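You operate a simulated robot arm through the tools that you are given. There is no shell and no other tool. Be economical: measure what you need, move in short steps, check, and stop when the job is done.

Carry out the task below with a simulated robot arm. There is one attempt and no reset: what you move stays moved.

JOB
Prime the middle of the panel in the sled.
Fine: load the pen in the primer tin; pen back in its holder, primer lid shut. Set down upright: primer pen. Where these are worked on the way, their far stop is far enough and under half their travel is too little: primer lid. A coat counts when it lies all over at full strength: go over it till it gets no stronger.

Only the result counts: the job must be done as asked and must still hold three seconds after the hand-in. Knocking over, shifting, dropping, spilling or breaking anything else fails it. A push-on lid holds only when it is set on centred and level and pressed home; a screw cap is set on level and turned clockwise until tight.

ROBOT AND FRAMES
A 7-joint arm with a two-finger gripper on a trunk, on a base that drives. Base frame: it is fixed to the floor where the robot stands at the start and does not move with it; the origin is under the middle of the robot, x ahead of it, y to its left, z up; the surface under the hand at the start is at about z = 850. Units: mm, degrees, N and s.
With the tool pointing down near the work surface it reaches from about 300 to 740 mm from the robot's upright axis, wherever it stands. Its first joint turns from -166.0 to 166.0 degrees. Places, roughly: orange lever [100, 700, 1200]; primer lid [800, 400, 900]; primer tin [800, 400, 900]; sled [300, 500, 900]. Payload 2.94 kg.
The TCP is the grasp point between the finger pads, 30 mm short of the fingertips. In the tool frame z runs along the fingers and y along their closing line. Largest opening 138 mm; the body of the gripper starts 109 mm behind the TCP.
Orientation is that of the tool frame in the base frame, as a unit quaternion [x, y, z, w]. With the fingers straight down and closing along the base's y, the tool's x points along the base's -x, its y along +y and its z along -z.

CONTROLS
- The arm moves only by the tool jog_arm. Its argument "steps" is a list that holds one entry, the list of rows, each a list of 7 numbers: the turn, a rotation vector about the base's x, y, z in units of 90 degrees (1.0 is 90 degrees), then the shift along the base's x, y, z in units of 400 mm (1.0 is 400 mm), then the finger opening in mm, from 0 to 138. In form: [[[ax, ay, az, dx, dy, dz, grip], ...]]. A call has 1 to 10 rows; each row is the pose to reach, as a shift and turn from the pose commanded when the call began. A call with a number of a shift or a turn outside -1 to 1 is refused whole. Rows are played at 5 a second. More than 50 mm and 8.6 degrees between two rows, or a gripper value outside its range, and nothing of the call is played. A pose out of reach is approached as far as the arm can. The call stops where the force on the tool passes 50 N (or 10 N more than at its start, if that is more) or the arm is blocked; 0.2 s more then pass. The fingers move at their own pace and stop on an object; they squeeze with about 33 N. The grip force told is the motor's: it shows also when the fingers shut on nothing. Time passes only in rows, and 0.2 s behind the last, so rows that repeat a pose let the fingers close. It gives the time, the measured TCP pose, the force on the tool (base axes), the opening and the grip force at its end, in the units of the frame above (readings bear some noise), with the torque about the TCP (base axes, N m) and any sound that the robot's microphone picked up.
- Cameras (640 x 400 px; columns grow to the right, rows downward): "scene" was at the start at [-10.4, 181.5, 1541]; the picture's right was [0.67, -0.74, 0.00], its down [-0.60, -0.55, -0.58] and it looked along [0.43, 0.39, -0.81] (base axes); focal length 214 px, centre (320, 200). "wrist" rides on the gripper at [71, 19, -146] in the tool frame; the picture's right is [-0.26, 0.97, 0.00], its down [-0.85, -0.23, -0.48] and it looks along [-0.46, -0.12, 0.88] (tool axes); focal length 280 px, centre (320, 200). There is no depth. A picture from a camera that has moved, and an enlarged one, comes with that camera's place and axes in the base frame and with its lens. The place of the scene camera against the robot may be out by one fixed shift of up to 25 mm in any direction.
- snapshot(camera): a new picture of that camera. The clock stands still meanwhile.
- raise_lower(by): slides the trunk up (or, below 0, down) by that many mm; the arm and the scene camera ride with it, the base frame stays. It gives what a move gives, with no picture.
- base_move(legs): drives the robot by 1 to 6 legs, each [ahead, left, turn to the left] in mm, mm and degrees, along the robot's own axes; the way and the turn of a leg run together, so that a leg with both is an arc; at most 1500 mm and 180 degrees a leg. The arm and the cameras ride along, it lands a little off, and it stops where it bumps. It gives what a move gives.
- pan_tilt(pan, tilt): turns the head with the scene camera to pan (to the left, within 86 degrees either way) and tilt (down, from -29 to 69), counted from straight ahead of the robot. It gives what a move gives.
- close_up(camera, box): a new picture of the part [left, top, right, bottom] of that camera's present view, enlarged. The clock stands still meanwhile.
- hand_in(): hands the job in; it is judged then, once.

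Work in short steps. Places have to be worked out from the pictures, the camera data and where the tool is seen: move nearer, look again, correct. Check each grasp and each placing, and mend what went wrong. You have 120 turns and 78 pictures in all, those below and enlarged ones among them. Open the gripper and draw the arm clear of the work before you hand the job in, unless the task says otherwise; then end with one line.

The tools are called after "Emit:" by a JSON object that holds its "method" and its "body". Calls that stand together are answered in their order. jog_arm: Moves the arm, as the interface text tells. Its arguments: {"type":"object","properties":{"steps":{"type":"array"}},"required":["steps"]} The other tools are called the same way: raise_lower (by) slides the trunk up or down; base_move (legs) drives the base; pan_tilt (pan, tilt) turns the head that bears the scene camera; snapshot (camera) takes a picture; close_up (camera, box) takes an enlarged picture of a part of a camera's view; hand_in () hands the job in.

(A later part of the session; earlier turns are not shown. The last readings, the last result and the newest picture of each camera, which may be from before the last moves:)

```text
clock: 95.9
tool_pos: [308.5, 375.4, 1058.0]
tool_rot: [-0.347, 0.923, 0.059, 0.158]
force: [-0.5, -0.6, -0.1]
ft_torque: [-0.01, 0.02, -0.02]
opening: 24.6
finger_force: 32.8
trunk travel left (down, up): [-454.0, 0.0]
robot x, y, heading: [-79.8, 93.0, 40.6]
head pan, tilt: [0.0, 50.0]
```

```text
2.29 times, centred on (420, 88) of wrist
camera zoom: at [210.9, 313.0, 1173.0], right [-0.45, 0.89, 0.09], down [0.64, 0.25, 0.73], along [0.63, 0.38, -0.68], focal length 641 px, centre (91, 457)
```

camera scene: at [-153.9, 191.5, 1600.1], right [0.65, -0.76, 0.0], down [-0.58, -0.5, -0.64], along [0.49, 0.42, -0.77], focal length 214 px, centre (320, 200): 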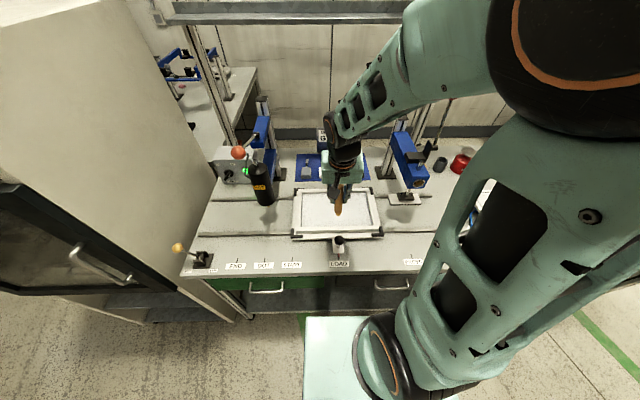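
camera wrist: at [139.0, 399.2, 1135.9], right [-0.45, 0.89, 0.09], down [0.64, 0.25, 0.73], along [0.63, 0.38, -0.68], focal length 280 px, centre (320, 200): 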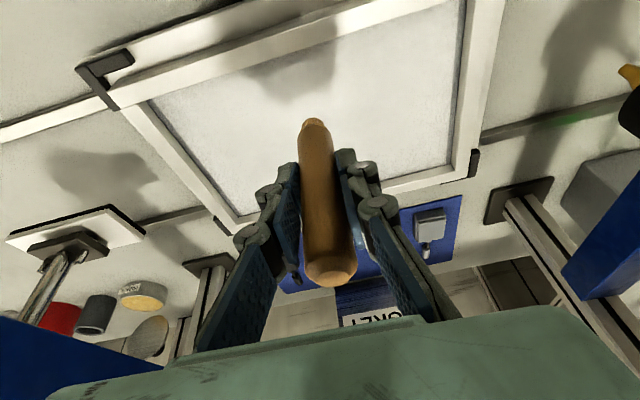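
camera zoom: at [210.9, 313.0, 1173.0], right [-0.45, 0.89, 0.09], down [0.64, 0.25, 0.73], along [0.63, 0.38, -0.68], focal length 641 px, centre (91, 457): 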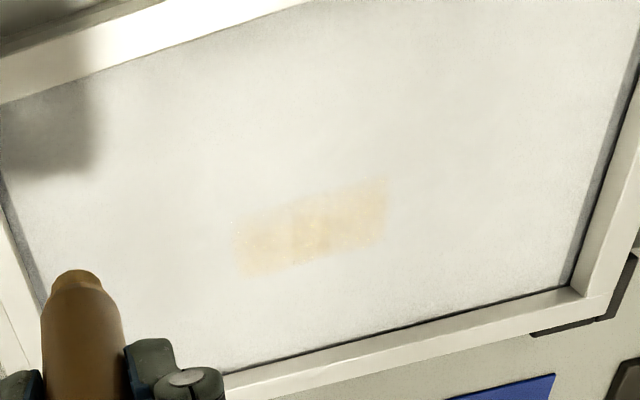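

A primer patch appeared centred on (291,509), ~72×32 mm: stroking works. I'll go back and raster over the middle repeatedly; first return to the start corner.

Emit:
{"method": "jog_arm", "body": {"steps": [[[0, 0, 0, -0.05, 0.1, 0, 5], [0, 0, 0, -0.1, 0.2, -0.05, 5], [0, 0, 0, -0.143, 0.3, -0.1, 5], [0, 0, 0, -0.143, 0.38, -0.16, 5], [0, 0, 0, -0.143, 0.382, -0.22, 5], [0, 0, 0, -0.143, 0.382, -0.249, 5]]]}}

Emit:
{"method": "jog_arm", "body": {"steps": [[[0, 0, 0, 0.034, -0.04, -0.001, 5], [0, 0, 0, 0.069, -0.079, -0.001, 5], [0, 0, 0, 0.103, -0.119, -0.001, 5], [0, 0, 0, 0.138, -0.159, -0.001, 5], [0, 0, 0, 0.158, -0.141, -0.001, 5], [0, 0, 0, 0.124, -0.101, -0.001, 5], [0, 0, 0, 0.089, -0.062, -0.001, 5], [0, 0, 0, 0.055, -0.022, -0.001, 5], [0, 0, 0, 0.02, 0.018, -0.001, 5], [0, 0, 0, 0.04, 0.035, -0.001, 5]]]}}

Emit:
{"method": "jog_arm", "body": {"steps": [[[0, 0, 0, 0.034, -0.04, 0, 5], [0, 0, 0, 0.069, -0.079, 0, 5], [0, 0, 0, 0.103, -0.119, 0, 5], [0, 0, 0, 0.138, -0.159, 0, 5], [0, 0, 0, 0.118, -0.177, 0, 5], [0, 0, 0, 0.084, -0.137, 0, 5], [0, 0, 0, 0.049, -0.098, 0, 5], [0, 0, 0, 0.014, -0.058, 0, 5], [0, 0, 0, -0.02, -0.018, 0, 5]]]}}

```text
clock: 97.3
tool_pos: [252.9, 531.3, 958.4]
tool_rot: [-0.346, 0.923, 0.059, 0.158]
force: [-1.8, -0.7, 3.8]
ft_torque: [-0.03, 0.06, -0.03]
opening: 24.5
finger_force: 33.1
trunk travel left (down, up): [-454.0, 0.0]
robot x, y, heading: [-80.6, 93.3, 40.8]
head pan, tilt: [0.0, 50.0]
```

```text
clock: 99.5
tool_pos: [270.1, 544.2, 958.4]
tool_rot: [-0.346, 0.923, 0.059, 0.158]
force: [0.8, -2.8, 11.1]
ft_torque: [-0.17, 0.0, -0.05]
opening: 24.7
finger_force: 33.3
trunk travel left (down, up): [-454.0, 0.0]
robot x, y, heading: [-77.5, 94.4, 40.5]
head pan, tilt: [0.0, 50.0]
```

```text
clock: 101.5
tool_pos: [260.1, 539.3, 958.1]
tool_rot: [-0.346, 0.923, 0.06, 0.158]
force: [2.2, -1.2, 11.5]
ft_torque: [-0.03, -0.12, 0.0]
opening: 24.7
finger_force: 33.0
trunk travel left (down, up): [-454.0, 0.0]
robot x, y, heading: [-80.0, 92.0, 40.7]
head pan, tilt: [0.0, 50.0]
```

Three lines laid. Lift, sidestep, and inspect.

Emit:
{"method": "jog_arm", "body": {"steps": [[[0, 0, 0, 0, 0, 0.07, 5], [0, 0, 0, 0.04, -0.1, 0.15, 5], [0, 0, 0, 0.08, -0.2, 0.22, 5], [0, 0, 0, 0.1, -0.3, 0.25, 5], [0, 0, 0, 0.12, -0.4, 0.25, 5]]]}}

Emit:
{"method": "close_up", "body": {"camera": "wrist", "box": [280, 0, 560, 175]}}

```text
refused: row 2 steps farther than a row can; nothing moved
```

```text
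2.29 times, centred on (420, 88) of wrist
camera zoom: at [162.4, 476.6, 1072.6], right [-0.45, 0.89, 0.09], down [0.63, 0.25, 0.73], along [0.63, 0.39, -0.68], focal length 641 px, centre (91, 457)
```

zoom: 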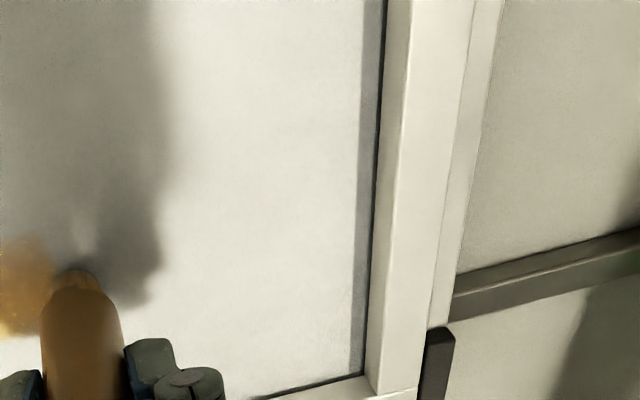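

That move was refused; the patch is visibly stronger though. I repeat the sidestep in shorter rows.

Emit:
{"method": "jog_arm", "body": {"steps": [[[0, 0, 0, 0, 0, 0.07, 5], [0, 0, 0, 0.03, -0.07, 0.14, 5], [0, 0, 0, 0.06, -0.16, 0.2, 5], [0, 0, 0, 0.09, -0.25, 0.25, 5], [0, 0, 0, 0.11, -0.33, 0.25, 5], [0, 0, 0, 0.12, -0.41, 0.25, 5]]]}}

Emit:
{"method": "close_up", "body": {"camera": "wrist", "box": [280, 0, 560, 175]}}

```text
clock: 102.9
tool_pos: [311.1, 375.0, 1058.2]
tool_rot: [-0.346, 0.923, 0.06, 0.158]
force: [-0.4, -0.7, -0.9]
ft_torque: [0.02, -0.02, -0.04]
opening: 24.7
finger_force: 32.9
trunk travel left (down, up): [-454.0, 0.0]
robot x, y, heading: [-78.3, 95.8, 40.6]
head pan, tilt: [0.0, 50.0]
```

```text
2.29 times, centred on (420, 88) of wrist
camera zoom: at [211.4, 312.4, 1172.6], right [-0.45, 0.89, 0.09], down [0.64, 0.25, 0.73], along [0.63, 0.38, -0.68], focal length 641 px, centre (91, 457)
```

zoom: 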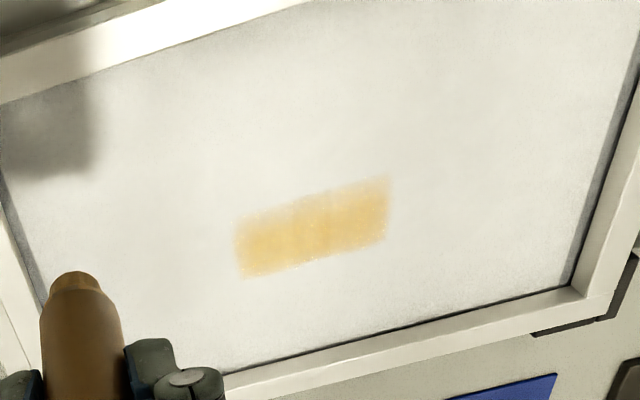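

The target patch is a fixed 75×34 mm area, now stronger but paler toward the near edge. I continue with a finer raster over the whole patch.

Emit:
{"method": "jog_arm", "body": {"steps": [[[0, 0, 0, -0.05, 0.09, 0, 5], [0, 0, 0, -0.1, 0.19, -0.05, 5], [0, 0, 0, -0.14, 0.28, -0.1, 5], [0, 0, 0, -0.153, 0.36, -0.16, 5], [0, 0, 0, -0.153, 0.378, -0.22, 5], [0, 0, 0, -0.153, 0.378, -0.253, 5]]]}}

Emit:
{"method": "jog_arm", "body": {"steps": [[[0, 0, 0, 0.033, -0.038, 0, 5], [0, 0, 0, 0.066, -0.076, 0, 5], [0, 0, 0, 0.099, -0.113, 0, 5], [0, 0, 0, 0.131, -0.151, 0, 5], [0, 0, 0, 0.148, -0.136, 0, 5], [0, 0, 0, 0.116, -0.098, 0, 5], [0, 0, 0, 0.083, -0.06, 0, 5], [0, 0, 0, 0.05, -0.023, 0, 5], [0, 0, 0, 0.017, 0.015, 0, 5], [0, 0, 0, 0.034, 0.03, 0, 5]]]}}

Emit:
{"method": "jog_arm", "body": {"steps": [[[0, 0, 0, 0.033, -0.038, 0, 5], [0, 0, 0, 0.066, -0.076, 0, 5], [0, 0, 0, 0.099, -0.113, 0, 5], [0, 0, 0, 0.131, -0.151, 0, 5], [0, 0, 0, 0.148, -0.136, 0, 5], [0, 0, 0, 0.116, -0.098, 0, 5], [0, 0, 0, 0.083, -0.06, 0, 5], [0, 0, 0, 0.05, -0.023, 0, 5], [0, 0, 0, 0.017, 0.015, 0, 5], [0, 0, 0, 0.034, 0.03, 0, 5]]]}}

Emit:
{"method": "jog_arm", "body": {"steps": [[[0, 0, 0, 0.033, -0.038, 0, 5], [0, 0, 0, 0.066, -0.076, 0, 5], [0, 0, 0, 0.099, -0.113, 0, 5], [0, 0, 0, 0.131, -0.151, 0, 5], [0, 0, 0, 0.114, -0.166, 0, 5], [0, 0, 0, 0.081, -0.128, 0, 5], [0, 0, 0, 0.048, -0.09, 0, 5], [0, 0, 0, 0.016, -0.053, 0, 5], [0, 0, 0, -0.017, -0.015, 0, 5], [0, 0, 0, -0.034, -0.03, 0, 5]]]}}

Emit:
{"method": "jog_arm", "body": {"steps": [[[0, 0, 0, 0.033, -0.038, 0, 5], [0, 0, 0, 0.066, -0.076, 0, 5], [0, 0, 0, 0.099, -0.113, 0, 5], [0, 0, 0, 0.131, -0.151, 0, 5], [0, 0, 0, 0.114, -0.166, 0, 5], [0, 0, 0, 0.081, -0.128, 0, 5], [0, 0, 0, 0.048, -0.09, 0, 5], [0, 0, 0, 0.016, -0.053, 0, 5], [0, 0, 0, -0.017, -0.015, 0, 5], [0, 0, 0, -0.034, -0.03, 0, 5]]]}}

```text
clock: 104.3
tool_pos: [250.1, 525.9, 958.0]
tool_rot: [-0.345, 0.923, 0.061, 0.16]
force: [-1.1, -0.2, 10.7]
ft_torque: [0.03, 0.07, -0.05]
opening: 24.5
finger_force: 32.9
trunk travel left (down, up): [-454.0, 0.0]
robot x, y, heading: [-78.1, 94.6, 40.5]
head pan, tilt: [0.0, 50.0]
```

```text
clock: 106.5
tool_pos: [259.1, 536.6, 956.6]
tool_rot: [-0.346, 0.923, 0.06, 0.159]
force: [-5.6, -5.6, 27.8]
ft_torque: [-0.26, 0.41, 0.03]
opening: 24.9
finger_force: 32.3
trunk travel left (down, up): [-454.0, 0.0]
robot x, y, heading: [-78.5, 92.8, 40.4]
head pan, tilt: [0.0, 50.0]
```

```text
clock: 108.7
tool_pos: [275.9, 548.9, 956.7]
tool_rot: [-0.346, 0.923, 0.06, 0.158]
force: [-0.7, -1.7, 8.7]
ft_torque: [-0.09, -0.02, -0.02]
opening: 24.5
finger_force: 32.7
trunk travel left (down, up): [-454.0, 0.0]
robot x, y, heading: [-80.1, 92.9, 40.8]
head pan, tilt: [0.0, 50.0]
```

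```text
clock: 110.9
tool_pos: [261.5, 537.9, 955.5]
tool_rot: [-0.346, 0.923, 0.061, 0.158]
force: [0.4, -0.4, 2.2]
ft_torque: [-0.04, -0.02, 0.03]
opening: 24.3
finger_force: 33.3
trunk travel left (down, up): [-454.0, 0.0]
robot x, y, heading: [-78.1, 92.5, 40.8]
head pan, tilt: [0.0, 50.0]
```

```text
clock: 113.1
tool_pos: [247.1, 527.1, 956.8]
tool_rot: [-0.346, 0.923, 0.061, 0.159]
force: [0.6, 0.1, 10.1]
ft_torque: [0.1, -0.24, 0.01]
opening: 24.5
finger_force: 32.7
trunk travel left (down, up): [-454.0, 0.0]
robot x, y, heading: [-78.9, 94.0, 40.7]
head pan, tilt: [0.0, 50.0]
```

Two full rasters done. Lift and inspect strength and evenness.

Emit:
{"method": "jog_arm", "body": {"steps": [[[0, 0, 0, 0, 0, 0.07, 5], [0, 0, 0, 0.03, -0.07, 0.14, 5], [0, 0, 0, 0.07, -0.15, 0.2, 5], [0, 0, 0, 0.11, -0.23, 0.25, 5], [0, 0, 0, 0.15, -0.31, 0.25, 5], [0, 0, 0, 0.153, -0.38, 0.253, 5]]]}}

Emit:
{"method": "close_up", "body": {"camera": "wrist", "box": [280, 0, 560, 175]}}

```text
clock: 114.5
tool_pos: [310.6, 374.4, 1056.6]
tool_rot: [-0.347, 0.923, 0.059, 0.158]
force: [-0.5, -0.9, -0.6]
ft_torque: [-0.02, -0.01, 0.01]
opening: 24.4
finger_force: 33.4
trunk travel left (down, up): [-454.0, 0.0]
robot x, y, heading: [-81.8, 93.1, 40.6]
head pan, tilt: [0.0, 50.0]
```

```text
2.29 times, centred on (420, 88) of wrist
camera zoom: at [211.0, 311.2, 1170.5], right [-0.45, 0.89, 0.09], down [0.64, 0.25, 0.73], along [0.63, 0.38, -0.68], focal length 641 px, centre (91, 457)
```

zoom: 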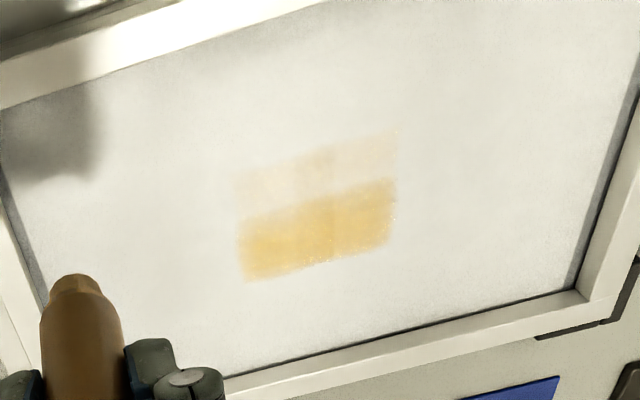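

Another (fainter) band appeared on the near side; together they form an ~76×61 mm zone centred on the panel (v≈511–572). I now raster the near third.

Emit:
{"method": "jog_arm", "body": {"steps": [[[0, 0, 0, -0.05, 0.08, 0, 5], [0, 0, 0, -0.1, 0.17, -0.05, 5], [0, 0, 0, -0.15, 0.26, -0.1, 5], [0, 0, 0, -0.192, 0.33, -0.16, 5], [0, 0, 0, -0.192, 0.3435, -0.22, 5], [0, 0, 0, -0.192, 0.3435, -0.253, 5]]]}}

Emit:
{"method": "jog_arm", "body": {"steps": [[[0, 0, 0, 0.033, -0.038, -0.001, 5], [0, 0, 0, 0.066, -0.076, -0.001, 5], [0, 0, 0, 0.099, -0.113, -0.001, 5], [0, 0, 0, 0.131, -0.151, -0.001, 5], [0, 0, 0, 0.145, -0.139, -0.001, 5], [0, 0, 0, 0.113, -0.101, -0.001, 5], [0, 0, 0, 0.08, -0.063, -0.001, 5], [0, 0, 0, 0.047, -0.026, -0.001, 5], [0, 0, 0, 0.014, 0.0123, -0.001, 5], [0, 0, 0, 0.028, 0.0246, -0.001, 5]]]}}

Emit:
{"method": "jog_arm", "body": {"steps": [[[0, 0, 0, 0.033, -0.038, 0, 5], [0, 0, 0, 0.066, -0.076, 0, 5], [0, 0, 0, 0.099, -0.113, 0, 5], [0, 0, 0, 0.131, -0.151, 0, 5], [0, 0, 0, 0.145, -0.139, 0, 5], [0, 0, 0, 0.113, -0.101, 0, 5], [0, 0, 0, 0.08, -0.063, 0, 5], [0, 0, 0, 0.047, -0.026, 0, 5], [0, 0, 0, 0.014, 0.0123, 0, 5], [0, 0, 0, 0, 0, 0, 5]]]}}

Emit:
{"method": "jog_arm", "body": {"steps": [[[0, 0, 0, 0.033, -0.038, -0.002, 5], [0, 0, 0, 0.066, -0.076, -0.002, 5], [0, 0, 0, 0.099, -0.113, -0.002, 5], [0, 0, 0, 0.131, -0.151, -0.002, 5], [0, 0, 0, 0.117, -0.163, -0.002, 5], [0, 0, 0, 0.084, -0.125, -0.002, 5], [0, 0, 0, 0.052, -0.087, -0.002, 5], [0, 0, 0, 0.019, -0.05, -0.002, 5], [0, 0, 0, -0.014, -0.0123, -0.002, 5], [0, 0, 0, -0.028, -0.0246, -0.002, 5]]]}}

```text
clock: 115.9
tool_pos: [231.5, 510.7, 955.8]
tool_rot: [-0.345, 0.923, 0.061, 0.159]
force: [-1.2, -1.8, 7.4]
ft_torque: [-0.05, 0.04, 0.01]
opening: 24.4
finger_force: 32.7
trunk travel left (down, up): [-454.0, 0.0]
robot x, y, heading: [-80.8, 95.1, 40.5]
head pan, tilt: [0.0, 50.0]
```

```text
clock: 118.1
tool_pos: [241.5, 521.4, 956.0]
tool_rot: [-0.347, 0.923, 0.061, 0.158]
force: [-2.4, -2.3, 12.6]
ft_torque: [-0.13, 0.09, -0.01]
opening: 24.5
finger_force: 32.7
trunk travel left (down, up): [-454.0, 0.0]
robot x, y, heading: [-80.3, 94.4, 40.9]
head pan, tilt: [0.0, 50.0]
```

```text
clock: 120.3
tool_pos: [245.0, 520.3, 956.1]
tool_rot: [-0.346, 0.923, 0.059, 0.158]
force: [2.2, -1.0, 7.4]
ft_torque: [-0.03, -0.18, -0.01]
opening: 24.5
finger_force: 33.1
trunk travel left (down, up): [-454.0, 0.0]
robot x, y, heading: [-79.0, 93.1, 40.7]
head pan, tilt: [0.0, 50.0]
```

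```text
clock: 122.5
tool_pos: [232.7, 510.5, 955.3]
tool_rot: [-0.346, 0.923, 0.06, 0.159]
force: [1.7, 3.3, 16.0]
ft_torque: [0.36, -0.23, 0.01]
opening: 24.6
finger_force: 32.8
trunk travel left (down, up): [-454.0, 0.0]
robot x, y, heading: [-80.0, 95.0, 40.4]
head pan, tilt: [0.0, 50.0]
```

Inspect again.

Emit:
{"method": "jog_arm", "body": {"steps": [[[0, 0, 0, 0, 0, 0.07, 5], [0, 0, 0, 0.03, -0.07, 0.14, 5], [0, 0, 0, 0.07, -0.15, 0.2, 5], [0, 0, 0, 0.11, -0.23, 0.25, 5], [0, 0, 0, 0.16, -0.3, 0.25, 5], [0, 0, 0, 0.192, -0.34, 0.255, 5]]]}}

Emit:
{"method": "close_up", "body": {"camera": "wrist", "box": [280, 0, 560, 175]}}

```text
clock: 123.9
tool_pos: [309.8, 373.6, 1056.0]
tool_rot: [-0.346, 0.923, 0.06, 0.158]
force: [-0.4, -0.2, -1.0]
ft_torque: [-0.01, -0.01, 0.0]
opening: 24.3
finger_force: 33.0
trunk travel left (down, up): [-454.0, 0.0]
robot x, y, heading: [-80.9, 96.1, 40.3]
head pan, tilt: [0.0, 50.0]
```

```text
2.29 times, centred on (420, 88) of wrist
camera zoom: at [210.4, 310.8, 1170.3], right [-0.45, 0.89, 0.09], down [0.64, 0.25, 0.73], along [0.63, 0.38, -0.68], focal length 641 px, centre (91, 457)
```

zoom: 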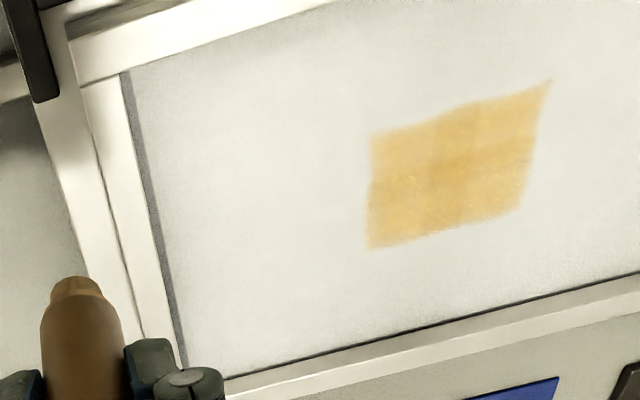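

The patch looks fuller, but the sled seems to have shifted along its rail in this view. Check with the scene camera.

Emit:
{"method": "snapshot", "body": {"camera": "scene"}}

```text
14 pictures are left
camera scene: at [-153.7, 191.3, 1600.2], right [0.65, -0.76, 0.0], down [-0.58, -0.5, -0.64], along [0.49, 0.42, -0.77], focal length 214 px, centre (320, 200)
```

scene: 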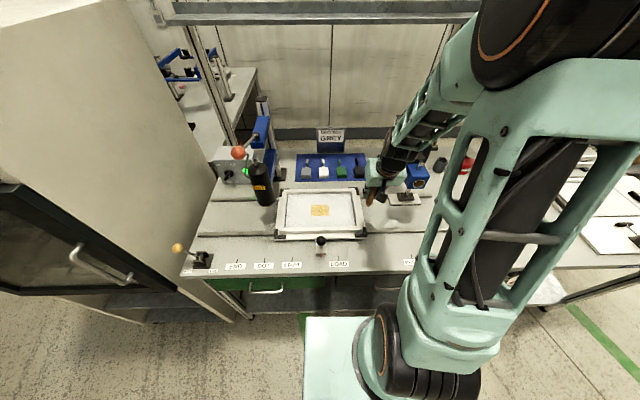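

The sled slid ~70 mm toward START from stroke friction; I'll put it back to LOAD later by its knob. Meanwhile I coat with strokes across the rail direction (v), which can't drag it, lifting between lines.

Emit:
{"method": "jog_arm", "body": {"steps": [[[0, 0, 0, -0.05, 0.08, 0, 5], [0, 0, 0, -0.11, 0.16, 0, 5], [0, 0, 0, -0.17, 0.25, -0.03, 5], [0, 0, 0, -0.23, 0.34, -0.06, 5], [0, 0, 0, -0.28, 0.41, -0.12, 5], [0, 0, 0, -0.3085, 0.455, -0.2, 5], [0, 0, 0, -0.3085, 0.455, -0.2525, 5]]]}}

Emit:
{"method": "jog_arm", "body": {"steps": [[[0, 0, 0, 0.044, 0.038, 0, 5], [0, 0, 0, 0.088, 0.077, 0, 5], [0, 0, 0, 0.132, 0.115, 0, 5], [0, 0, 0, 0.147, 0.098, 0.02, 5], [0, 0, 0, 0.147, 0.098, 0, 5], [0, 0, 0, 0.103, 0.06, 0, 5], [0, 0, 0, 0.059, 0.021, 0, 5], [0, 0, 0, 0.0148, -0.017, 0, 5], [0, 0, 0, 0.0296, -0.034, 0.02, 5], [0, 0, 0, 0.0296, -0.034, 0, 5]]]}}

Emit:
{"method": "jog_arm", "body": {"steps": [[[0, 0, 0, 0.044, 0.038, 0, 5], [0, 0, 0, 0.088, 0.077, 0, 5], [0, 0, 0, 0.132, 0.115, 0, 5], [0, 0, 0, 0.147, 0.098, 0.02, 5], [0, 0, 0, 0.147, 0.098, 0, 5], [0, 0, 0, 0.103, 0.06, 0, 5], [0, 0, 0, 0.059, 0.021, 0, 5], [0, 0, 0, 0.0148, -0.017, 0, 5], [0, 0, 0, 0.0296, -0.034, 0.02, 5], [0, 0, 0, 0.0296, -0.034, 0, 5]]]}}

Emit:
{"method": "jog_arm", "body": {"steps": [[[0, 0, 0, 0.044, 0.038, 0, 5], [0, 0, 0, 0.088, 0.077, 0, 5], [0, 0, 0, 0.132, 0.115, 0, 5], [0, 0, 0, 0.147, 0.098, 0.02, 5], [0, 0, 0, 0.147, 0.098, 0, 5], [0, 0, 0, 0.103, 0.06, 0, 5], [0, 0, 0, 0.059, 0.021, 0, 5], [0, 0, 0, 0.0148, -0.017, 0, 5], [0, 0, 0, 0.0296, -0.034, 0.02, 5], [0, 0, 0, 0.0296, -0.034, 0, 5]]]}}

Emit:
{"method": "jog_arm", "body": {"steps": [[[0, 0, 0, 0.044, 0.038, 0, 5], [0, 0, 0, 0.088, 0.077, 0, 5], [0, 0, 0, 0.132, 0.115, 0, 5], [0, 0, 0, 0.147, 0.098, 0.02, 5], [0, 0, 0, 0.147, 0.098, 0, 5], [0, 0, 0, 0.103, 0.06, 0, 5], [0, 0, 0, 0.059, 0.021, 0, 5], [0, 0, 0, 0.0148, -0.017, 0, 5], [0, 0, 0, 0.0148, -0.017, 0.1, 5]]]}}

```text
clock: 125.5
tool_pos: [188.3, 557.2, 955.9]
tool_rot: [-0.346, 0.923, 0.059, 0.158]
force: [-0.1, -0.7, -0.1]
ft_torque: [-0.02, 0.01, -0.03]
opening: 24.7
finger_force: 32.8
trunk travel left (down, up): [-454.0, 0.0]
robot x, y, heading: [-81.0, 93.1, 40.5]
head pan, tilt: [0.0, 50.0]
```

```text
clock: 127.7
tool_pos: [198.4, 543.0, 956.7]
tool_rot: [-0.345, 0.923, 0.059, 0.157]
force: [-0.1, 0.3, -0.1]
ft_torque: [0.02, -0.02, -0.02]
opening: 24.4
finger_force: 32.8
trunk travel left (down, up): [-454.0, 0.0]
robot x, y, heading: [-80.5, 94.7, 40.5]
head pan, tilt: [0.0, 50.0]
```

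```text
clock: 129.9
tool_pos: [209.7, 530.4, 956.1]
tool_rot: [-0.347, 0.923, 0.06, 0.158]
force: [0.5, -0.5, -1.2]
ft_torque: [0.01, 0.0, -0.01]
opening: 24.3
finger_force: 32.9
trunk travel left (down, up): [-454.0, 0.0]
robot x, y, heading: [-73.5, 93.6, 40.5]
head pan, tilt: [0.0, 50.0]
```

```text
clock: 132.1
tool_pos: [221.5, 515.7, 955.2]
tool_rot: [-0.345, 0.923, 0.059, 0.158]
force: [-0.8, 0.6, -1.1]
ft_torque: [-0.02, -0.01, -0.01]
opening: 24.3
finger_force: 32.9
trunk travel left (down, up): [-454.0, 0.0]
robot x, y, heading: [-79.9, 95.3, 40.4]
head pan, tilt: [0.0, 50.0]
```

```text
clock: 134.1
tool_pos: [226.0, 508.1, 994.8]
tool_rot: [-0.346, 0.923, 0.059, 0.158]
force: [0.1, 0.2, 0.0]
ft_torque: [0.04, -0.01, -0.04]
opening: 24.6
finger_force: 32.9
trunk travel left (down, up): [-454.0, 0.0]
robot x, y, heading: [-81.3, 92.6, 40.7]
head pan, tilt: [0.0, 50.0]
```

No contact there (pen slid up a little). Find the contact height again at this spot.

Emit:
{"method": "jog_arm", "body": {"steps": [[[0, 0, 0, 0.005, 0.004, -0.08, 5], [0, 0, 0, 0.01, 0.009, -0.102, 5]]]}}

Emit:
{"method": "jog_arm", "body": {"steps": [[[0, 0, 0, 0, 0, -0.006, 5], [0, 0, 0, 0, 0, -0.006, 5]]]}}

```text
clock: 134.7
tool_pos: [231.3, 513.9, 957.2]
tool_rot: [-0.346, 0.923, 0.061, 0.158]
force: [-1.4, -1.2, 4.4]
ft_torque: [-0.05, 0.08, 0.0]
opening: 24.4
finger_force: 32.8
trunk travel left (down, up): [-454.0, 0.0]
robot x, y, heading: [-80.7, 92.2, 40.6]
head pan, tilt: [0.0, 50.0]
```

```text
clock: 135.3
tool_pos: [231.5, 513.2, 954.9]
tool_rot: [-0.346, 0.922, 0.061, 0.161]
force: [-3.2, -3.5, 23.3]
ft_torque: [-0.16, 0.17, -0.01]
opening: 24.6
finger_force: 33.3
trunk travel left (down, up): [-454.0, 0.0]
robot x, y, heading: [-80.4, 93.5, 40.5]
head pan, tilt: [0.0, 50.0]
```

Contact force found (cmd ≈951.6 → 23 N). I raster across again from the right edge with ~12 N, lines along v, 9 mm apart.

Emit:
{"method": "jog_arm", "body": {"steps": [[[0, 0, 0, 0, 0, 0.03, 5], [0, 0, 0, 0.0067, -0.03, 0.03, 5], [0, 0, 0, 0.0067, -0.03, 0.003, 5], [0, 0, 0, 0.0507, 0.008, 0.003, 5], [0, 0, 0, 0.0947, 0.047, 0.003, 5], [0, 0, 0, 0.1387, 0.085, 0.003, 5], [0, 0, 0, 0.124, 0.102, 0.023, 5], [0, 0, 0, 0.124, 0.102, 0.003, 5]]]}}

Emit:
{"method": "jog_arm", "body": {"steps": [[[0, 0, 0, -0.044, -0.038, 0, 5], [0, 0, 0, -0.088, -0.077, 0, 5], [0, 0, 0, -0.132, -0.115, 0, 5], [0, 0, 0, -0.147, -0.098, 0.02, 5], [0, 0, 0, -0.147, -0.098, 0, 5], [0, 0, 0, -0.103, -0.06, 0, 5], [0, 0, 0, -0.059, -0.021, 0, 5], [0, 0, 0, -0.0148, 0.017, 0, 5], [0, 0, 0, -0.0296, 0.034, 0.02, 5], [0, 0, 0, -0.0296, 0.034, 0, 5]]]}}

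Emit:
{"method": "jog_arm", "body": {"steps": [[[0, 0, 0, -0.044, -0.038, 0, 5], [0, 0, 0, -0.088, -0.077, 0, 5], [0, 0, 0, -0.132, -0.115, 0, 5], [0, 0, 0, -0.147, -0.098, 0.02, 5], [0, 0, 0, -0.147, -0.098, 0, 5], [0, 0, 0, -0.103, -0.06, 0, 5], [0, 0, 0, -0.059, -0.021, 0, 5], [0, 0, 0, -0.0148, 0.017, 0, 5], [0, 0, 0, -0.0296, 0.034, 0.02, 5], [0, 0, 0, -0.0296, 0.034, -0.002, 5]]]}}

Emit:
{"method": "jog_arm", "body": {"steps": [[[0, 0, 0, -0.044, -0.038, 0, 5], [0, 0, 0, -0.088, -0.077, 0, 5], [0, 0, 0, -0.132, -0.115, 0, 5], [0, 0, 0, -0.147, -0.098, 0.02, 5], [0, 0, 0, -0.147, -0.098, 0, 5], [0, 0, 0, -0.103, -0.06, 0, 5], [0, 0, 0, -0.059, -0.021, 0, 5], [0, 0, 0, -0.0148, 0.017, 0, 5], [0, 0, 0, -0.0296, 0.034, 0.02, 5], [0, 0, 0, -0.0296, 0.034, -0.002, 5]]]}}

Emit:
{"method": "jog_arm", "body": {"steps": [[[0, 0, 0, -0.044, -0.038, 0, 5], [0, 0, 0, -0.088, -0.077, 0, 5], [0, 0, 0, -0.132, -0.115, 0, 5], [0, 0, 0, -0.147, -0.098, 0.02, 5], [0, 0, 0, -0.147, -0.098, 0, 5], [0, 0, 0, -0.103, -0.06, 0, 5], [0, 0, 0, -0.059, -0.021, 0, 5], [0, 0, 0, -0.0148, 0.017, 0, 5]]]}}

```text
clock: 137.1
tool_pos: [280.9, 555.6, 953.6]
tool_rot: [-0.346, 0.923, 0.06, 0.16]
force: [-4.1, -2.2, 16.1]
ft_torque: [-0.13, 0.13, -0.03]
opening: 24.6
finger_force: 33.2
trunk travel left (down, up): [-454.0, 0.0]
robot x, y, heading: [-78.9, 95.5, 40.4]
head pan, tilt: [0.0, 50.0]
```

```text
clock: 139.3
tool_pos: [268.7, 567.0, 954.4]
tool_rot: [-0.346, 0.923, 0.061, 0.159]
force: [-4.1, -3.0, 16.4]
ft_torque: [-0.13, 0.16, 0.01]
opening: 24.4
finger_force: 33.3
trunk travel left (down, up): [-454.0, 0.0]
robot x, y, heading: [-75.4, 92.7, 40.8]
head pan, tilt: [0.0, 50.0]
```

```text
clock: 141.5
tool_pos: [257.8, 581.1, 954.0]
tool_rot: [-0.347, 0.922, 0.061, 0.16]
force: [0.2, -1.6, 12.3]
ft_torque: [-0.03, -0.03, -0.01]
opening: 24.4
finger_force: 32.7
trunk travel left (down, up): [-454.0, 0.0]
robot x, y, heading: [-80.5, 91.7, 40.5]
head pan, tilt: [0.0, 50.0]
```

```text
clock: 143.7
tool_pos: [245.4, 594.4, 954.8]
tool_rot: [-0.346, 0.923, 0.06, 0.16]
force: [-4.3, -3.8, 21.6]
ft_torque: [-0.14, 0.21, 0.02]
opening: 24.5
finger_force: 32.8
trunk travel left (down, up): [-454.0, 0.0]
robot x, y, heading: [-80.7, 93.2, 40.6]
head pan, tilt: [0.0, 50.0]
```

```text
clock: 145.5
tool_pos: [239.0, 600.0, 955.0]
tool_rot: [-0.346, 0.922, 0.06, 0.16]
force: [-3.6, -2.5, 22.0]
ft_torque: [-0.14, 0.11, 0.03]
opening: 24.4
finger_force: 33.1
trunk travel left (down, up): [-454.0, 0.0]
robot x, y, heading: [-77.0, 92.4, 40.8]
head pan, tilt: [0.0, 50.0]
```

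One full cross raster with good contact. Lift and inspect from the side.

Emit:
{"method": "jog_arm", "body": {"steps": [[[0, 0, 0, 0, 0, 0.08, 5], [0, 0, 0, 0.02, -0.08, 0.15, 5], [0, 0, 0, 0.05, -0.17, 0.2, 5], [0, 0, 0, 0.08, -0.27, 0.25, 5], [0, 0, 0, 0.11, -0.37, 0.25, 5], [0, 0, 0, 0.14, -0.47, 0.25, 5], [0, 0, 0, 0.178, -0.565, 0.252, 5]]]}}

Emit:
{"method": "close_up", "body": {"camera": "wrist", "box": [280, 0, 560, 175]}}

```text
clock: 147.1
tool_pos: [313.1, 374.0, 1054.3]
tool_rot: [-0.346, 0.923, 0.061, 0.159]
force: [-0.8, 0.0, -1.1]
ft_torque: [-0.02, 0.03, -0.01]
opening: 24.6
finger_force: 32.6
trunk travel left (down, up): [-454.0, 0.0]
robot x, y, heading: [-82.2, 93.1, 40.4]
head pan, tilt: [0.0, 50.0]
```

```text
2.29 times, centred on (420, 88) of wrist
camera zoom: at [214.0, 312.0, 1169.0], right [-0.45, 0.89, 0.09], down [0.64, 0.25, 0.73], along [0.63, 0.38, -0.68], focal length 641 px, centre (91, 457)
```

zoom: 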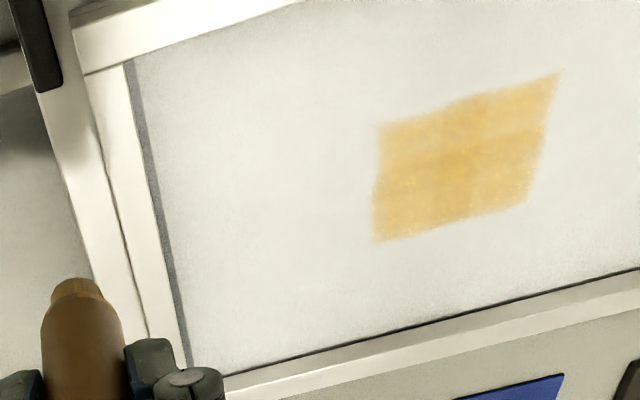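

The zone (76×61 mm) is evenly covered; to check whether it still gains strength I do another complete raster and compare the same view.

Emit:
{"method": "jog_arm", "body": {"steps": [[[0, 0, 0, -0.06, 0.09, 0, 5], [0, 0, 0, -0.12, 0.18, -0.04, 5], [0, 0, 0, -0.17, 0.26, -0.1, 5], [0, 0, 0, -0.195, 0.314, -0.17, 5], [0, 0, 0, -0.195, 0.314, -0.23, 5], [0, 0, 0, -0.195, 0.314, -0.254, 5]]]}}

Emit:
{"method": "jog_arm", "body": {"steps": [[[0, 0, 0, 0.044, 0.038, 0, 5], [0, 0, 0, 0.088, 0.077, 0, 5], [0, 0, 0, 0.132, 0.115, 0, 5], [0, 0, 0, 0.117, 0.132, 0.02, 5], [0, 0, 0, 0.117, 0.132, 0, 5], [0, 0, 0, 0.073, 0.094, 0, 5], [0, 0, 0, 0.029, 0.055, 0, 5], [0, 0, 0, -0.0148, 0.017, 0, 5], [0, 0, 0, -0.0296, 0.034, 0.02, 5], [0, 0, 0, -0.0296, 0.034, 0, 5]]]}}

Emit:
{"method": "jog_arm", "body": {"steps": [[[0, 0, 0, 0.044, 0.038, 0, 5], [0, 0, 0, 0.088, 0.077, 0, 5], [0, 0, 0, 0.132, 0.115, 0, 5], [0, 0, 0, 0.117, 0.132, 0.02, 5], [0, 0, 0, 0.117, 0.132, 0, 5], [0, 0, 0, 0.073, 0.094, 0, 5], [0, 0, 0, 0.029, 0.055, 0, 5], [0, 0, 0, -0.0148, 0.017, 0, 5], [0, 0, 0, -0.0296, 0.034, 0.02, 5], [0, 0, 0, -0.0296, 0.034, 0, 5]]]}}

Emit:
{"method": "jog_arm", "body": {"steps": [[[0, 0, 0, 0.044, 0.038, 0, 5], [0, 0, 0, 0.088, 0.077, 0, 5], [0, 0, 0, 0.132, 0.115, 0, 5], [0, 0, 0, 0.117, 0.132, 0.02, 5], [0, 0, 0, 0.117, 0.132, 0, 5], [0, 0, 0, 0.073, 0.094, 0, 5], [0, 0, 0, 0.029, 0.055, 0, 5], [0, 0, 0, -0.0148, 0.017, 0, 5], [0, 0, 0, -0.0296, 0.034, 0.02, 5], [0, 0, 0, -0.0296, 0.034, 0, 5]]]}}

Emit:
{"method": "jog_arm", "body": {"steps": [[[0, 0, 0, 0.044, 0.038, 0, 5], [0, 0, 0, 0.088, 0.077, 0, 5], [0, 0, 0, 0.132, 0.115, 0, 5], [0, 0, 0, 0.117, 0.132, 0.02, 5], [0, 0, 0, 0.117, 0.132, 0, 5], [0, 0, 0, 0.073, 0.094, 0, 5], [0, 0, 0, 0.029, 0.055, 0, 5], [0, 0, 0, -0.0148, 0.017, 0, 5], [0, 0, 0, -0.0296, 0.034, 0.02, 5], [0, 0, 0, -0.0296, 0.034, 0, 5]]]}}

Emit:
{"method": "jog_arm", "body": {"steps": [[[0, 0, 0, 0.044, 0.038, 0, 5], [0, 0, 0, 0.088, 0.077, 0, 5], [0, 0, 0, 0.132, 0.115, 0, 5], [0, 0, 0, 0.132, 0.115, 0.08, 5], [0, 0, 0, 0.16, 0.03, 0.15, 5], [0, 0, 0, 0.19, -0.06, 0.2, 5], [0, 0, 0, 0.22, -0.15, 0.25, 5], [0, 0, 0, 0.25, -0.25, 0.25, 5], [0, 0, 0, 0.28, -0.35, 0.25, 5], [0, 0, 0, 0.31, -0.44, 0.254, 5]]]}}

Emit:
{"method": "close_up", "body": {"camera": "wrist", "box": [280, 0, 560, 175]}}

```text
clock: 148.5
tool_pos: [234.9, 501.1, 952.7]
tool_rot: [-0.346, 0.922, 0.063, 0.161]
force: [-1.7, -2.6, 23.4]
ft_torque: [-0.05, 0.05, 0.0]
opening: 24.1
finger_force: 32.8
trunk travel left (down, up): [-454.0, 0.0]
robot x, y, heading: [-80.7, 90.2, 40.7]
head pan, tilt: [0.0, 50.0]
```

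```text
clock: 150.7
tool_pos: [219.5, 511.1, 953.0]
tool_rot: [-0.346, 0.923, 0.06, 0.158]
force: [-5.2, -7.0, 27.7]
ft_torque: [-0.34, 0.33, 0.02]
opening: 24.5
finger_force: 33.2
trunk travel left (down, up): [-454.0, 0.0]
robot x, y, heading: [-80.9, 90.9, 40.7]
head pan, tilt: [0.0, 50.0]
```

```text
clock: 152.9
tool_pos: [208.1, 526.7, 951.8]
tool_rot: [-0.346, 0.923, 0.06, 0.158]
force: [-2.0, -2.5, 11.5]
ft_torque: [-0.12, 0.03, -0.02]
opening: 24.4
finger_force: 33.3
trunk travel left (down, up): [-454.0, 0.0]
robot x, y, heading: [-81.0, 91.0, 40.5]
head pan, tilt: [0.0, 50.0]
```

```text
clock: 155.1
tool_pos: [196.9, 540.1, 952.4]
tool_rot: [-0.346, 0.923, 0.061, 0.159]
force: [-2.7, -3.2, 12.1]
ft_torque: [-0.16, 0.06, -0.02]
opening: 24.5
finger_force: 32.5
trunk travel left (down, up): [-454.0, 0.0]
robot x, y, heading: [-78.4, 90.7, 40.6]
head pan, tilt: [0.0, 50.0]
```

```text
clock: 157.3
tool_pos: [185.2, 555.9, 951.8]
tool_rot: [-0.346, 0.923, 0.06, 0.159]
force: [-1.8, -3.5, 12.5]
ft_torque: [-0.21, 0.04, 0.02]
opening: 24.7
finger_force: 32.7
trunk travel left (down, up): [-454.0, 0.0]
robot x, y, heading: [-78.6, 99.2, 40.6]
head pan, tilt: [0.0, 50.0]
```

```text
clock: 159.5
tool_pos: [309.9, 378.1, 1053.8]
tool_rot: [-0.346, 0.923, 0.06, 0.158]
force: [0.0, -0.1, -0.2]
ft_torque: [0.01, 0.01, 0.0]
opening: 24.4
finger_force: 33.1
trunk travel left (down, up): [-454.0, 0.0]
robot x, y, heading: [-77.8, 93.6, 40.5]
head pan, tilt: [0.0, 50.0]
```

```text
2.29 times, centred on (420, 88) of wrist
camera zoom: at [211.2, 315.6, 1168.2], right [-0.45, 0.89, 0.09], down [0.64, 0.25, 0.73], along [0.63, 0.38, -0.68], focal length 641 px, centre (91, 457)
```

zoom: 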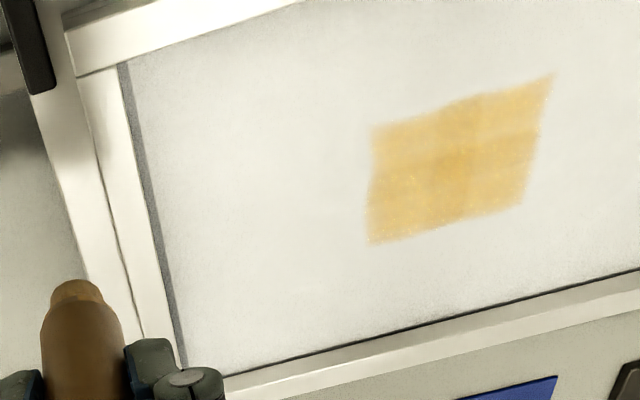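

Strength looks unchanged from the previous raster. A tight zoom to check evenness.

Emit:
{"method": "close_up", "body": {"camera": "wrist", "box": [430, 20, 530, 110]}}

```text
4.44 times, centred on (480, 65) of wrist
camera zoom: at [211.2, 315.6, 1168.2], right [-0.45, 0.89, 0.09], down [0.64, 0.25, 0.73], along [0.63, 0.38, -0.68], focal length 1246 px, centre (-391, 800)
```

zoom: 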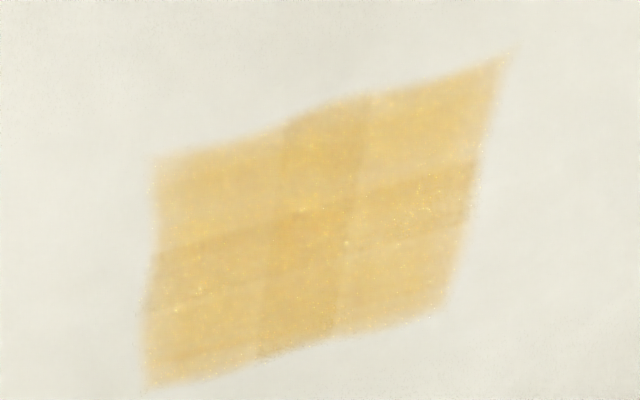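

The tight view shows four equal overlapping patches — even, and unchanged by the last raster, so the coat is at full strength. Now retract and drive back to the tin.

Emit:
{"method": "jog_arm", "body": {"steps": [[[0, 0, 0, -0.05, -0.04, 0.07, 5], [0, 0, 0, -0.09, -0.08, 0.14, 5], [0, 0, 0, -0.09, -0.08, 0.14, 5]]]}}

Emit:
{"method": "base_move", "body": {"legs": [[0, -454, 0.7], [38, 0, 0]]}}

Emit:
{"method": "snapshot", "body": {"camera": "wrist"}}

```text
clock: 160.3
tool_pos: [272.1, 348.5, 1110.9]
tool_rot: [-0.346, 0.923, 0.059, 0.158]
force: [0.4, 0.2, -0.7]
ft_torque: [-0.02, 0.0, 0.0]
opening: 24.7
finger_force: 32.6
trunk travel left (down, up): [-454.0, 0.0]
robot x, y, heading: [-81.5, 94.7, 40.5]
head pan, tilt: [0.0, 50.0]
```

```text
clock: 165.3
tool_pos: [602.6, 27.5, 1109.8]
tool_rot: [-0.35, 0.921, 0.059, 0.158]
force: [0.0, 0.7, 0.0]
ft_torque: [-0.05, 0.01, 0.03]
opening: 24.6
finger_force: 32.7
trunk travel left (down, up): [-454.0, 0.0]
robot x, y, heading: [252.8, -230.5, 41.1]
head pan, tilt: [0.0, 50.0]
```

```text
10 pictures are left
camera wrist: at [503.7, -35.7, 1224.2], right [-0.46, 0.89, 0.09], down [0.63, 0.25, 0.73], along [0.62, 0.39, -0.68], focal length 280 px, centre (320, 200)
```

wrist: 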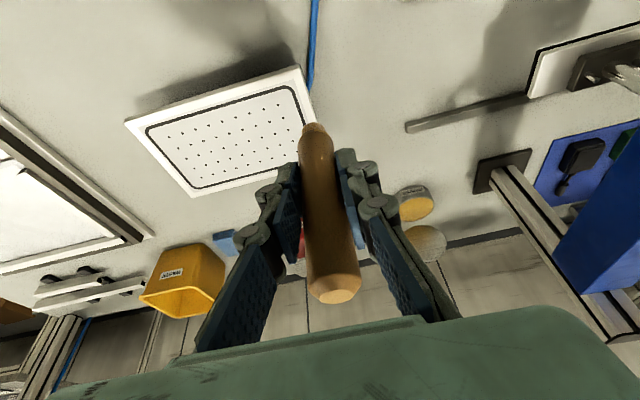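

I carry the pen back above its holder at (844,271), staying high, then check.

Emit:
{"method": "jog_arm", "body": {"steps": [[[0, 0, 0, 0.08, 0.08, 0, 5], [0, 0, 0, 0.16, 0.16, 0, 5], [0, 0, 0, 0.24, 0.24, 0, 5], [0, 0, 0, 0.32, 0.32, 0, 5], [0, 0, 0, 0.4, 0.4, -0.02, 5], [0, 0, 0, 0.48, 0.48, -0.05, 5], [0, 0, 0, 0.54, 0.545, -0.09, 5], [0, 0, 0, 0.602, 0.609, -0.13, 5], [0, 0, 0, 0.602, 0.609, -0.13, 5]]]}}

Emit:
{"method": "snapshot", "body": {"camera": "wrist"}}

```text
clock: 167.3
tool_pos: [842.3, 271.7, 1057.5]
tool_rot: [-0.351, 0.921, 0.06, 0.158]
force: [-0.7, -0.4, -0.3]
ft_torque: [0.01, -0.01, 0.03]
opening: 24.5
finger_force: 32.4
trunk travel left (down, up): [-454.0, 0.0]
robot x, y, heading: [250.9, -229.1, 40.8]
head pan, tilt: [0.0, 50.0]
```

```text
9 pictures are left
camera wrist: at [744.9, 208.6, 1171.5], right [-0.46, 0.89, 0.09], down [0.63, 0.25, 0.73], along [0.62, 0.39, -0.68], focal length 280 px, centre (320, 200)
```

wrist: 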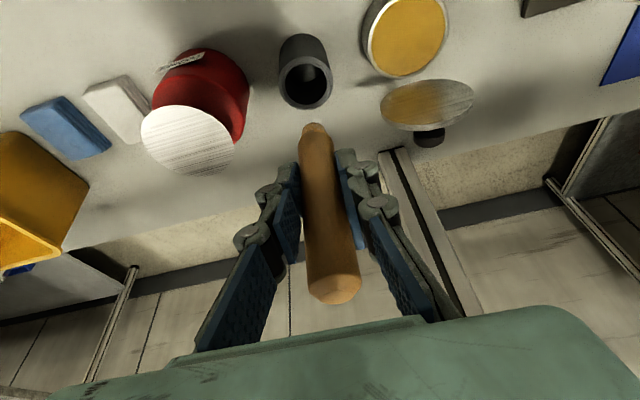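

Alignment matches the pickup picture. Lower the pen into the holder.

Emit:
{"method": "jog_arm", "body": {"steps": [[[0, 0, 0, 0.003, -0.001, -0.1, 5], [0, 0, 0, 0.003, -0.001, -0.19, 5], [0, 0, 0, 0.003, -0.001, -0.25, 5], [0, 0, 0, 0.003, -0.001, -0.275, 5], [0, 0, 0, 0.003, -0.001, -0.29, 5]]]}}

Emit:
{"method": "snapshot", "body": {"camera": "wrist"}}

```text
clock: 168.6
tool_pos: [845.0, 272.2, 943.1]
tool_rot: [-0.35, 0.921, 0.061, 0.158]
force: [-0.5, -0.1, 3.9]
ft_torque: [0.0, -0.02, 0.02]
opening: 24.6
finger_force: 33.2
trunk travel left (down, up): [-454.0, 0.0]
robot x, y, heading: [248.5, -229.2, 41.3]
head pan, tilt: [0.0, 50.0]
```

```text
8 pictures are left
camera wrist: at [745.7, 207.5, 1057.8], right [-0.46, 0.89, 0.09], down [0.63, 0.25, 0.73], along [0.63, 0.39, -0.67], focal length 280 px, centre (320, 200)
```

wrist: 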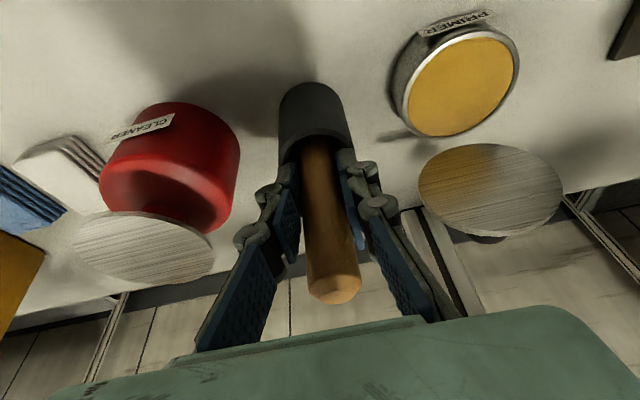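

Pen is in the holder, slight contact (4 N). Lower a few mm more to see if it is seated.

Emit:
{"method": "jog_arm", "body": {"steps": [[[0, 0, 0, 0, 0, -0.006, 5], [0, 0, 0, 0, 0, -0.01, 5]]]}}

```text
clock: 169.2
tool_pos: [844.0, 270.5, 943.2]
tool_rot: [-0.35, 0.921, 0.061, 0.161]
force: [-0.2, -1.9, 20.5]
ft_torque: [-0.09, 0.02, -0.01]
opening: 24.5
finger_force: 32.7
trunk travel left (down, up): [-454.0, 0.0]
robot x, y, heading: [251.9, -231.7, 40.9]
head pan, tilt: [0.0, 50.0]
```

Firm contact. Relieve the pressure, open, and withdraw along the tool axis.

Emit:
{"method": "jog_arm", "body": {"steps": [[[0, 0, 0, 0, 0, 0.008, 5], [0, 0, 0, 0, 0, 0.008, 28], [0, 0, 0, 0, 0, 0.008, 36], [0, 0, 0, 0, 0, 0.012, 50], [0, 0, 0, -0.016, -0.013, 0.07, 50], [0, 0, 0, -0.036, -0.03, 0.15, 50], [0, 0, 0, -0.058, -0.049, 0.24, 50]]]}}

Emit:
{"method": "snapshot", "body": {"camera": "wrist"}}

```text
clock: 170.8
tool_pos: [820.5, 249.4, 1034.3]
tool_rot: [-0.35, 0.922, 0.06, 0.157]
force: [-0.4, 0.3, -0.2]
ft_torque: [0.0, 0.0, 0.01]
opening: 50.1
finger_force: 0.0
trunk travel left (down, up): [-454.0, 0.0]
robot x, y, heading: [249.8, -234.4, 40.9]
head pan, tilt: [0.0, 50.0]
```

```text
7 pictures are left
camera wrist: at [721.2, 185.9, 1148.8], right [-0.46, 0.89, 0.09], down [0.63, 0.25, 0.73], along [0.62, 0.39, -0.68], focal length 280 px, centre (320, 200)
```

wrist: 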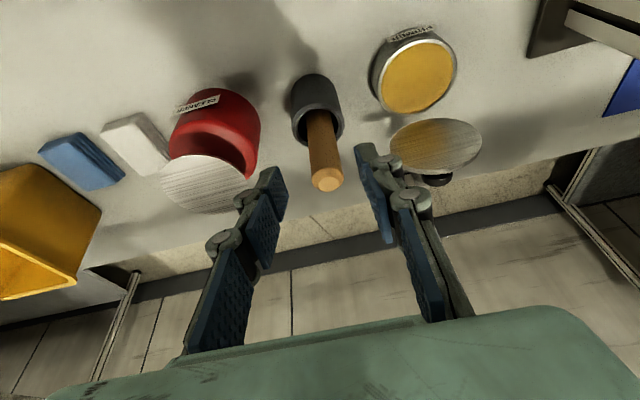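

Pen is back upright in the holder. Now to close the lid: I reach over behind the open lid with more tilt, fingers 50 mm apart straddling the knob, staying high first.

Emit:
{"method": "jog_arm", "body": {"steps": [[[0.016, -0.019, 0, -0.005, 0.09, 0.06, 50], [0.033, -0.038, 0, -0.01, 0.19, 0.11, 50], [0.05, -0.057, 0, -0.01, 0.28, 0.12, 50], [0.066, -0.0755, 0, 0.0, 0.36, 0.1, 50], [0.066, -0.0755, 0, 0.055, 0.4, 0.03, 50], [0.066, -0.0755, 0, 0.055, 0.4, 0.0, 50]]]}}

Emit:
{"method": "snapshot", "body": {"camera": "wrist"}}

```text
clock: 172.2
tool_pos: [840.9, 409.5, 1033.3]
tool_rot: [-0.344, 0.906, 0.087, 0.23]
force: [0.7, 0.6, 0.7]
ft_torque: [0.03, 0.01, 0.02]
opening: 50.1
finger_force: 0.1
trunk travel left (down, up): [-454.0, 0.0]
robot x, y, heading: [249.6, -229.6, 40.9]
head pan, tilt: [0.0, 50.0]
```

```text
6 pictures are left
camera wrist: at [729.8, 335.1, 1127.9], right [-0.47, 0.87, 0.12], down [0.54, 0.17, 0.82], along [0.7, 0.45, -0.56], focal length 280 px, centre (320, 200)
```

wrist: 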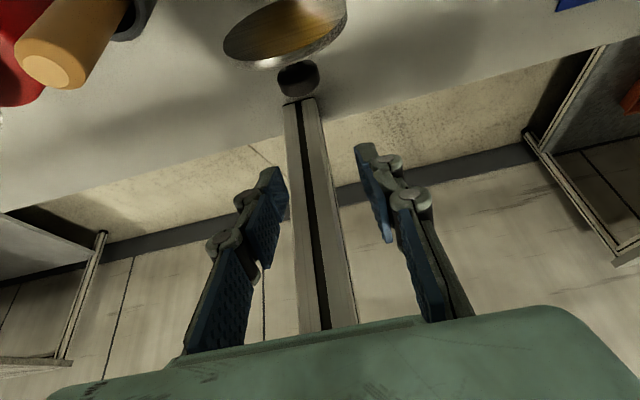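

Knob is centred between the fingers' paths. Descend behind the lid and draw it forward.

Emit:
{"method": "jog_arm", "body": {"steps": [[[0, 0, 0, 0, 0, -0.085, 50], [0, 0, 0, 0, 0, -0.17, 50], [0, 0, 0, -0.028, -0.025, -0.17, 50], [0, 0, 0, -0.056, -0.049, -0.17, 50], [0, 0, 0, -0.085, -0.074, -0.17, 50], [0, 0, 0, -0.113, -0.098, -0.165, 50], [0, 0, 0, -0.141, -0.123, -0.155, 50], [0, 0, 0, -0.17, -0.148, -0.14, 50]]]}}

Emit:
{"method": "snapshot", "body": {"camera": "wrist"}}

```text
clock: 173.9
tool_pos: [775.0, 353.0, 976.9]
tool_rot: [-0.344, 0.906, 0.087, 0.23]
force: [1.1, -1.0, -0.9]
ft_torque: [-0.02, -0.02, 0.03]
opening: 50.1
finger_force: 0.1
trunk travel left (down, up): [-454.0, 0.0]
robot x, y, heading: [248.3, -231.5, 40.9]
head pan, tilt: [0.0, 50.0]
```

```text
5 pictures are left
camera wrist: at [663.3, 277.8, 1072.6], right [-0.47, 0.87, 0.12], down [0.54, 0.17, 0.82], along [0.7, 0.45, -0.55], focal length 280 px, centre (320, 200)
```

wrist: 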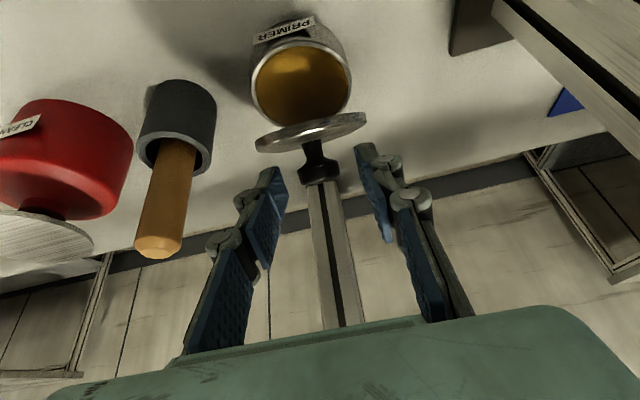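

The lid is already tipping forward. I lift and retract; then verify it is shut.

Emit:
{"method": "jog_arm", "body": {"steps": [[[0, 0, 0, 0, 0, 0.06, 50], [0, 0, 0, 0, 0, 0.15, 50], [-0.03, 0.034, 0, -0.05, -0.045, 0.2, 40], [-0.066, 0.0755, 0, -0.12, -0.105, 0.25, 20], [-0.066, 0.0755, 0, -0.2, -0.175, 0.25, 0], [-0.066, 0.0755, 0, -0.2, -0.175, 0.25, 0]]]}}

Emit:
{"method": "snapshot", "body": {"camera": "wrist"}}

```text
clock: 175.3
tool_pos: [696.3, 280.4, 1075.5]
tool_rot: [-0.351, 0.921, 0.06, 0.157]
force: [0.7, 0.1, -0.3]
ft_torque: [-0.03, -0.01, -0.01]
opening: 0.1
finger_force: 28.9
trunk travel left (down, up): [-454.0, 0.0]
robot x, y, heading: [251.3, -231.5, 41.2]
head pan, tilt: [0.0, 50.0]
```

```text
4 pictures are left
camera wrist: at [597.0, 218.0, 1190.6], right [-0.46, 0.89, 0.09], down [0.63, 0.25, 0.73], along [0.62, 0.39, -0.68], focal length 280 px, centre (320, 200)
```

wrist: 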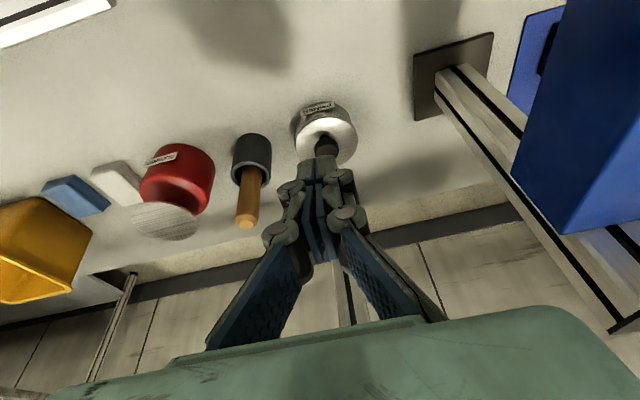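

Lid shut, pen upright. Now retract, set the tool vertical, and drive back to the sled to return it to LOAD.

Emit:
{"method": "jog_arm", "body": {"steps": [[[-0.02, 0.023, 0, -0.08, -0.07, 0.02, 20], [-0.045, 0.05, 0, -0.16, -0.14, 0.04, 40], [-0.07, 0.078, 0, -0.24, -0.21, 0.06, 60], [-0.09, 0.105, 0, -0.32, -0.28, 0.08, 60], [-0.112, 0.128, 0, -0.4, -0.35, 0.09, 60], [-0.13, 0.149, 0, -0.48, -0.42, 0.09, 60]]]}}

Emit:
{"method": "base_move", "body": {"legs": [[-100, 0, 0], [0, 480, 0]]}}

```text
clock: 176.8
tool_pos: [499.9, 113.7, 1114.1]
tool_rot: [-0.354, 0.935, 0.007, 0.012]
force: [0.0, 0.3, 0.3]
ft_torque: [0.0, -0.03, 0.0]
opening: 60.0
finger_force: 0.0
trunk travel left (down, up): [-454.0, 0.0]
robot x, y, heading: [252.2, -229.5, 41.1]
head pan, tilt: [0.0, 50.0]
```

```text
clock: 182.3
tool_pos: [104.0, 415.4, 1113.1]
tool_rot: [-0.359, 0.933, 0.007, 0.012]
force: [0.4, -0.7, -0.6]
ft_torque: [0.04, -0.02, 0.05]
opening: 60.0
finger_force: 0.1
trunk travel left (down, up): [-454.0, 0.0]
robot x, y, heading: [-141.2, 70.1, 41.6]
head pan, tilt: [0.0, 50.0]
```

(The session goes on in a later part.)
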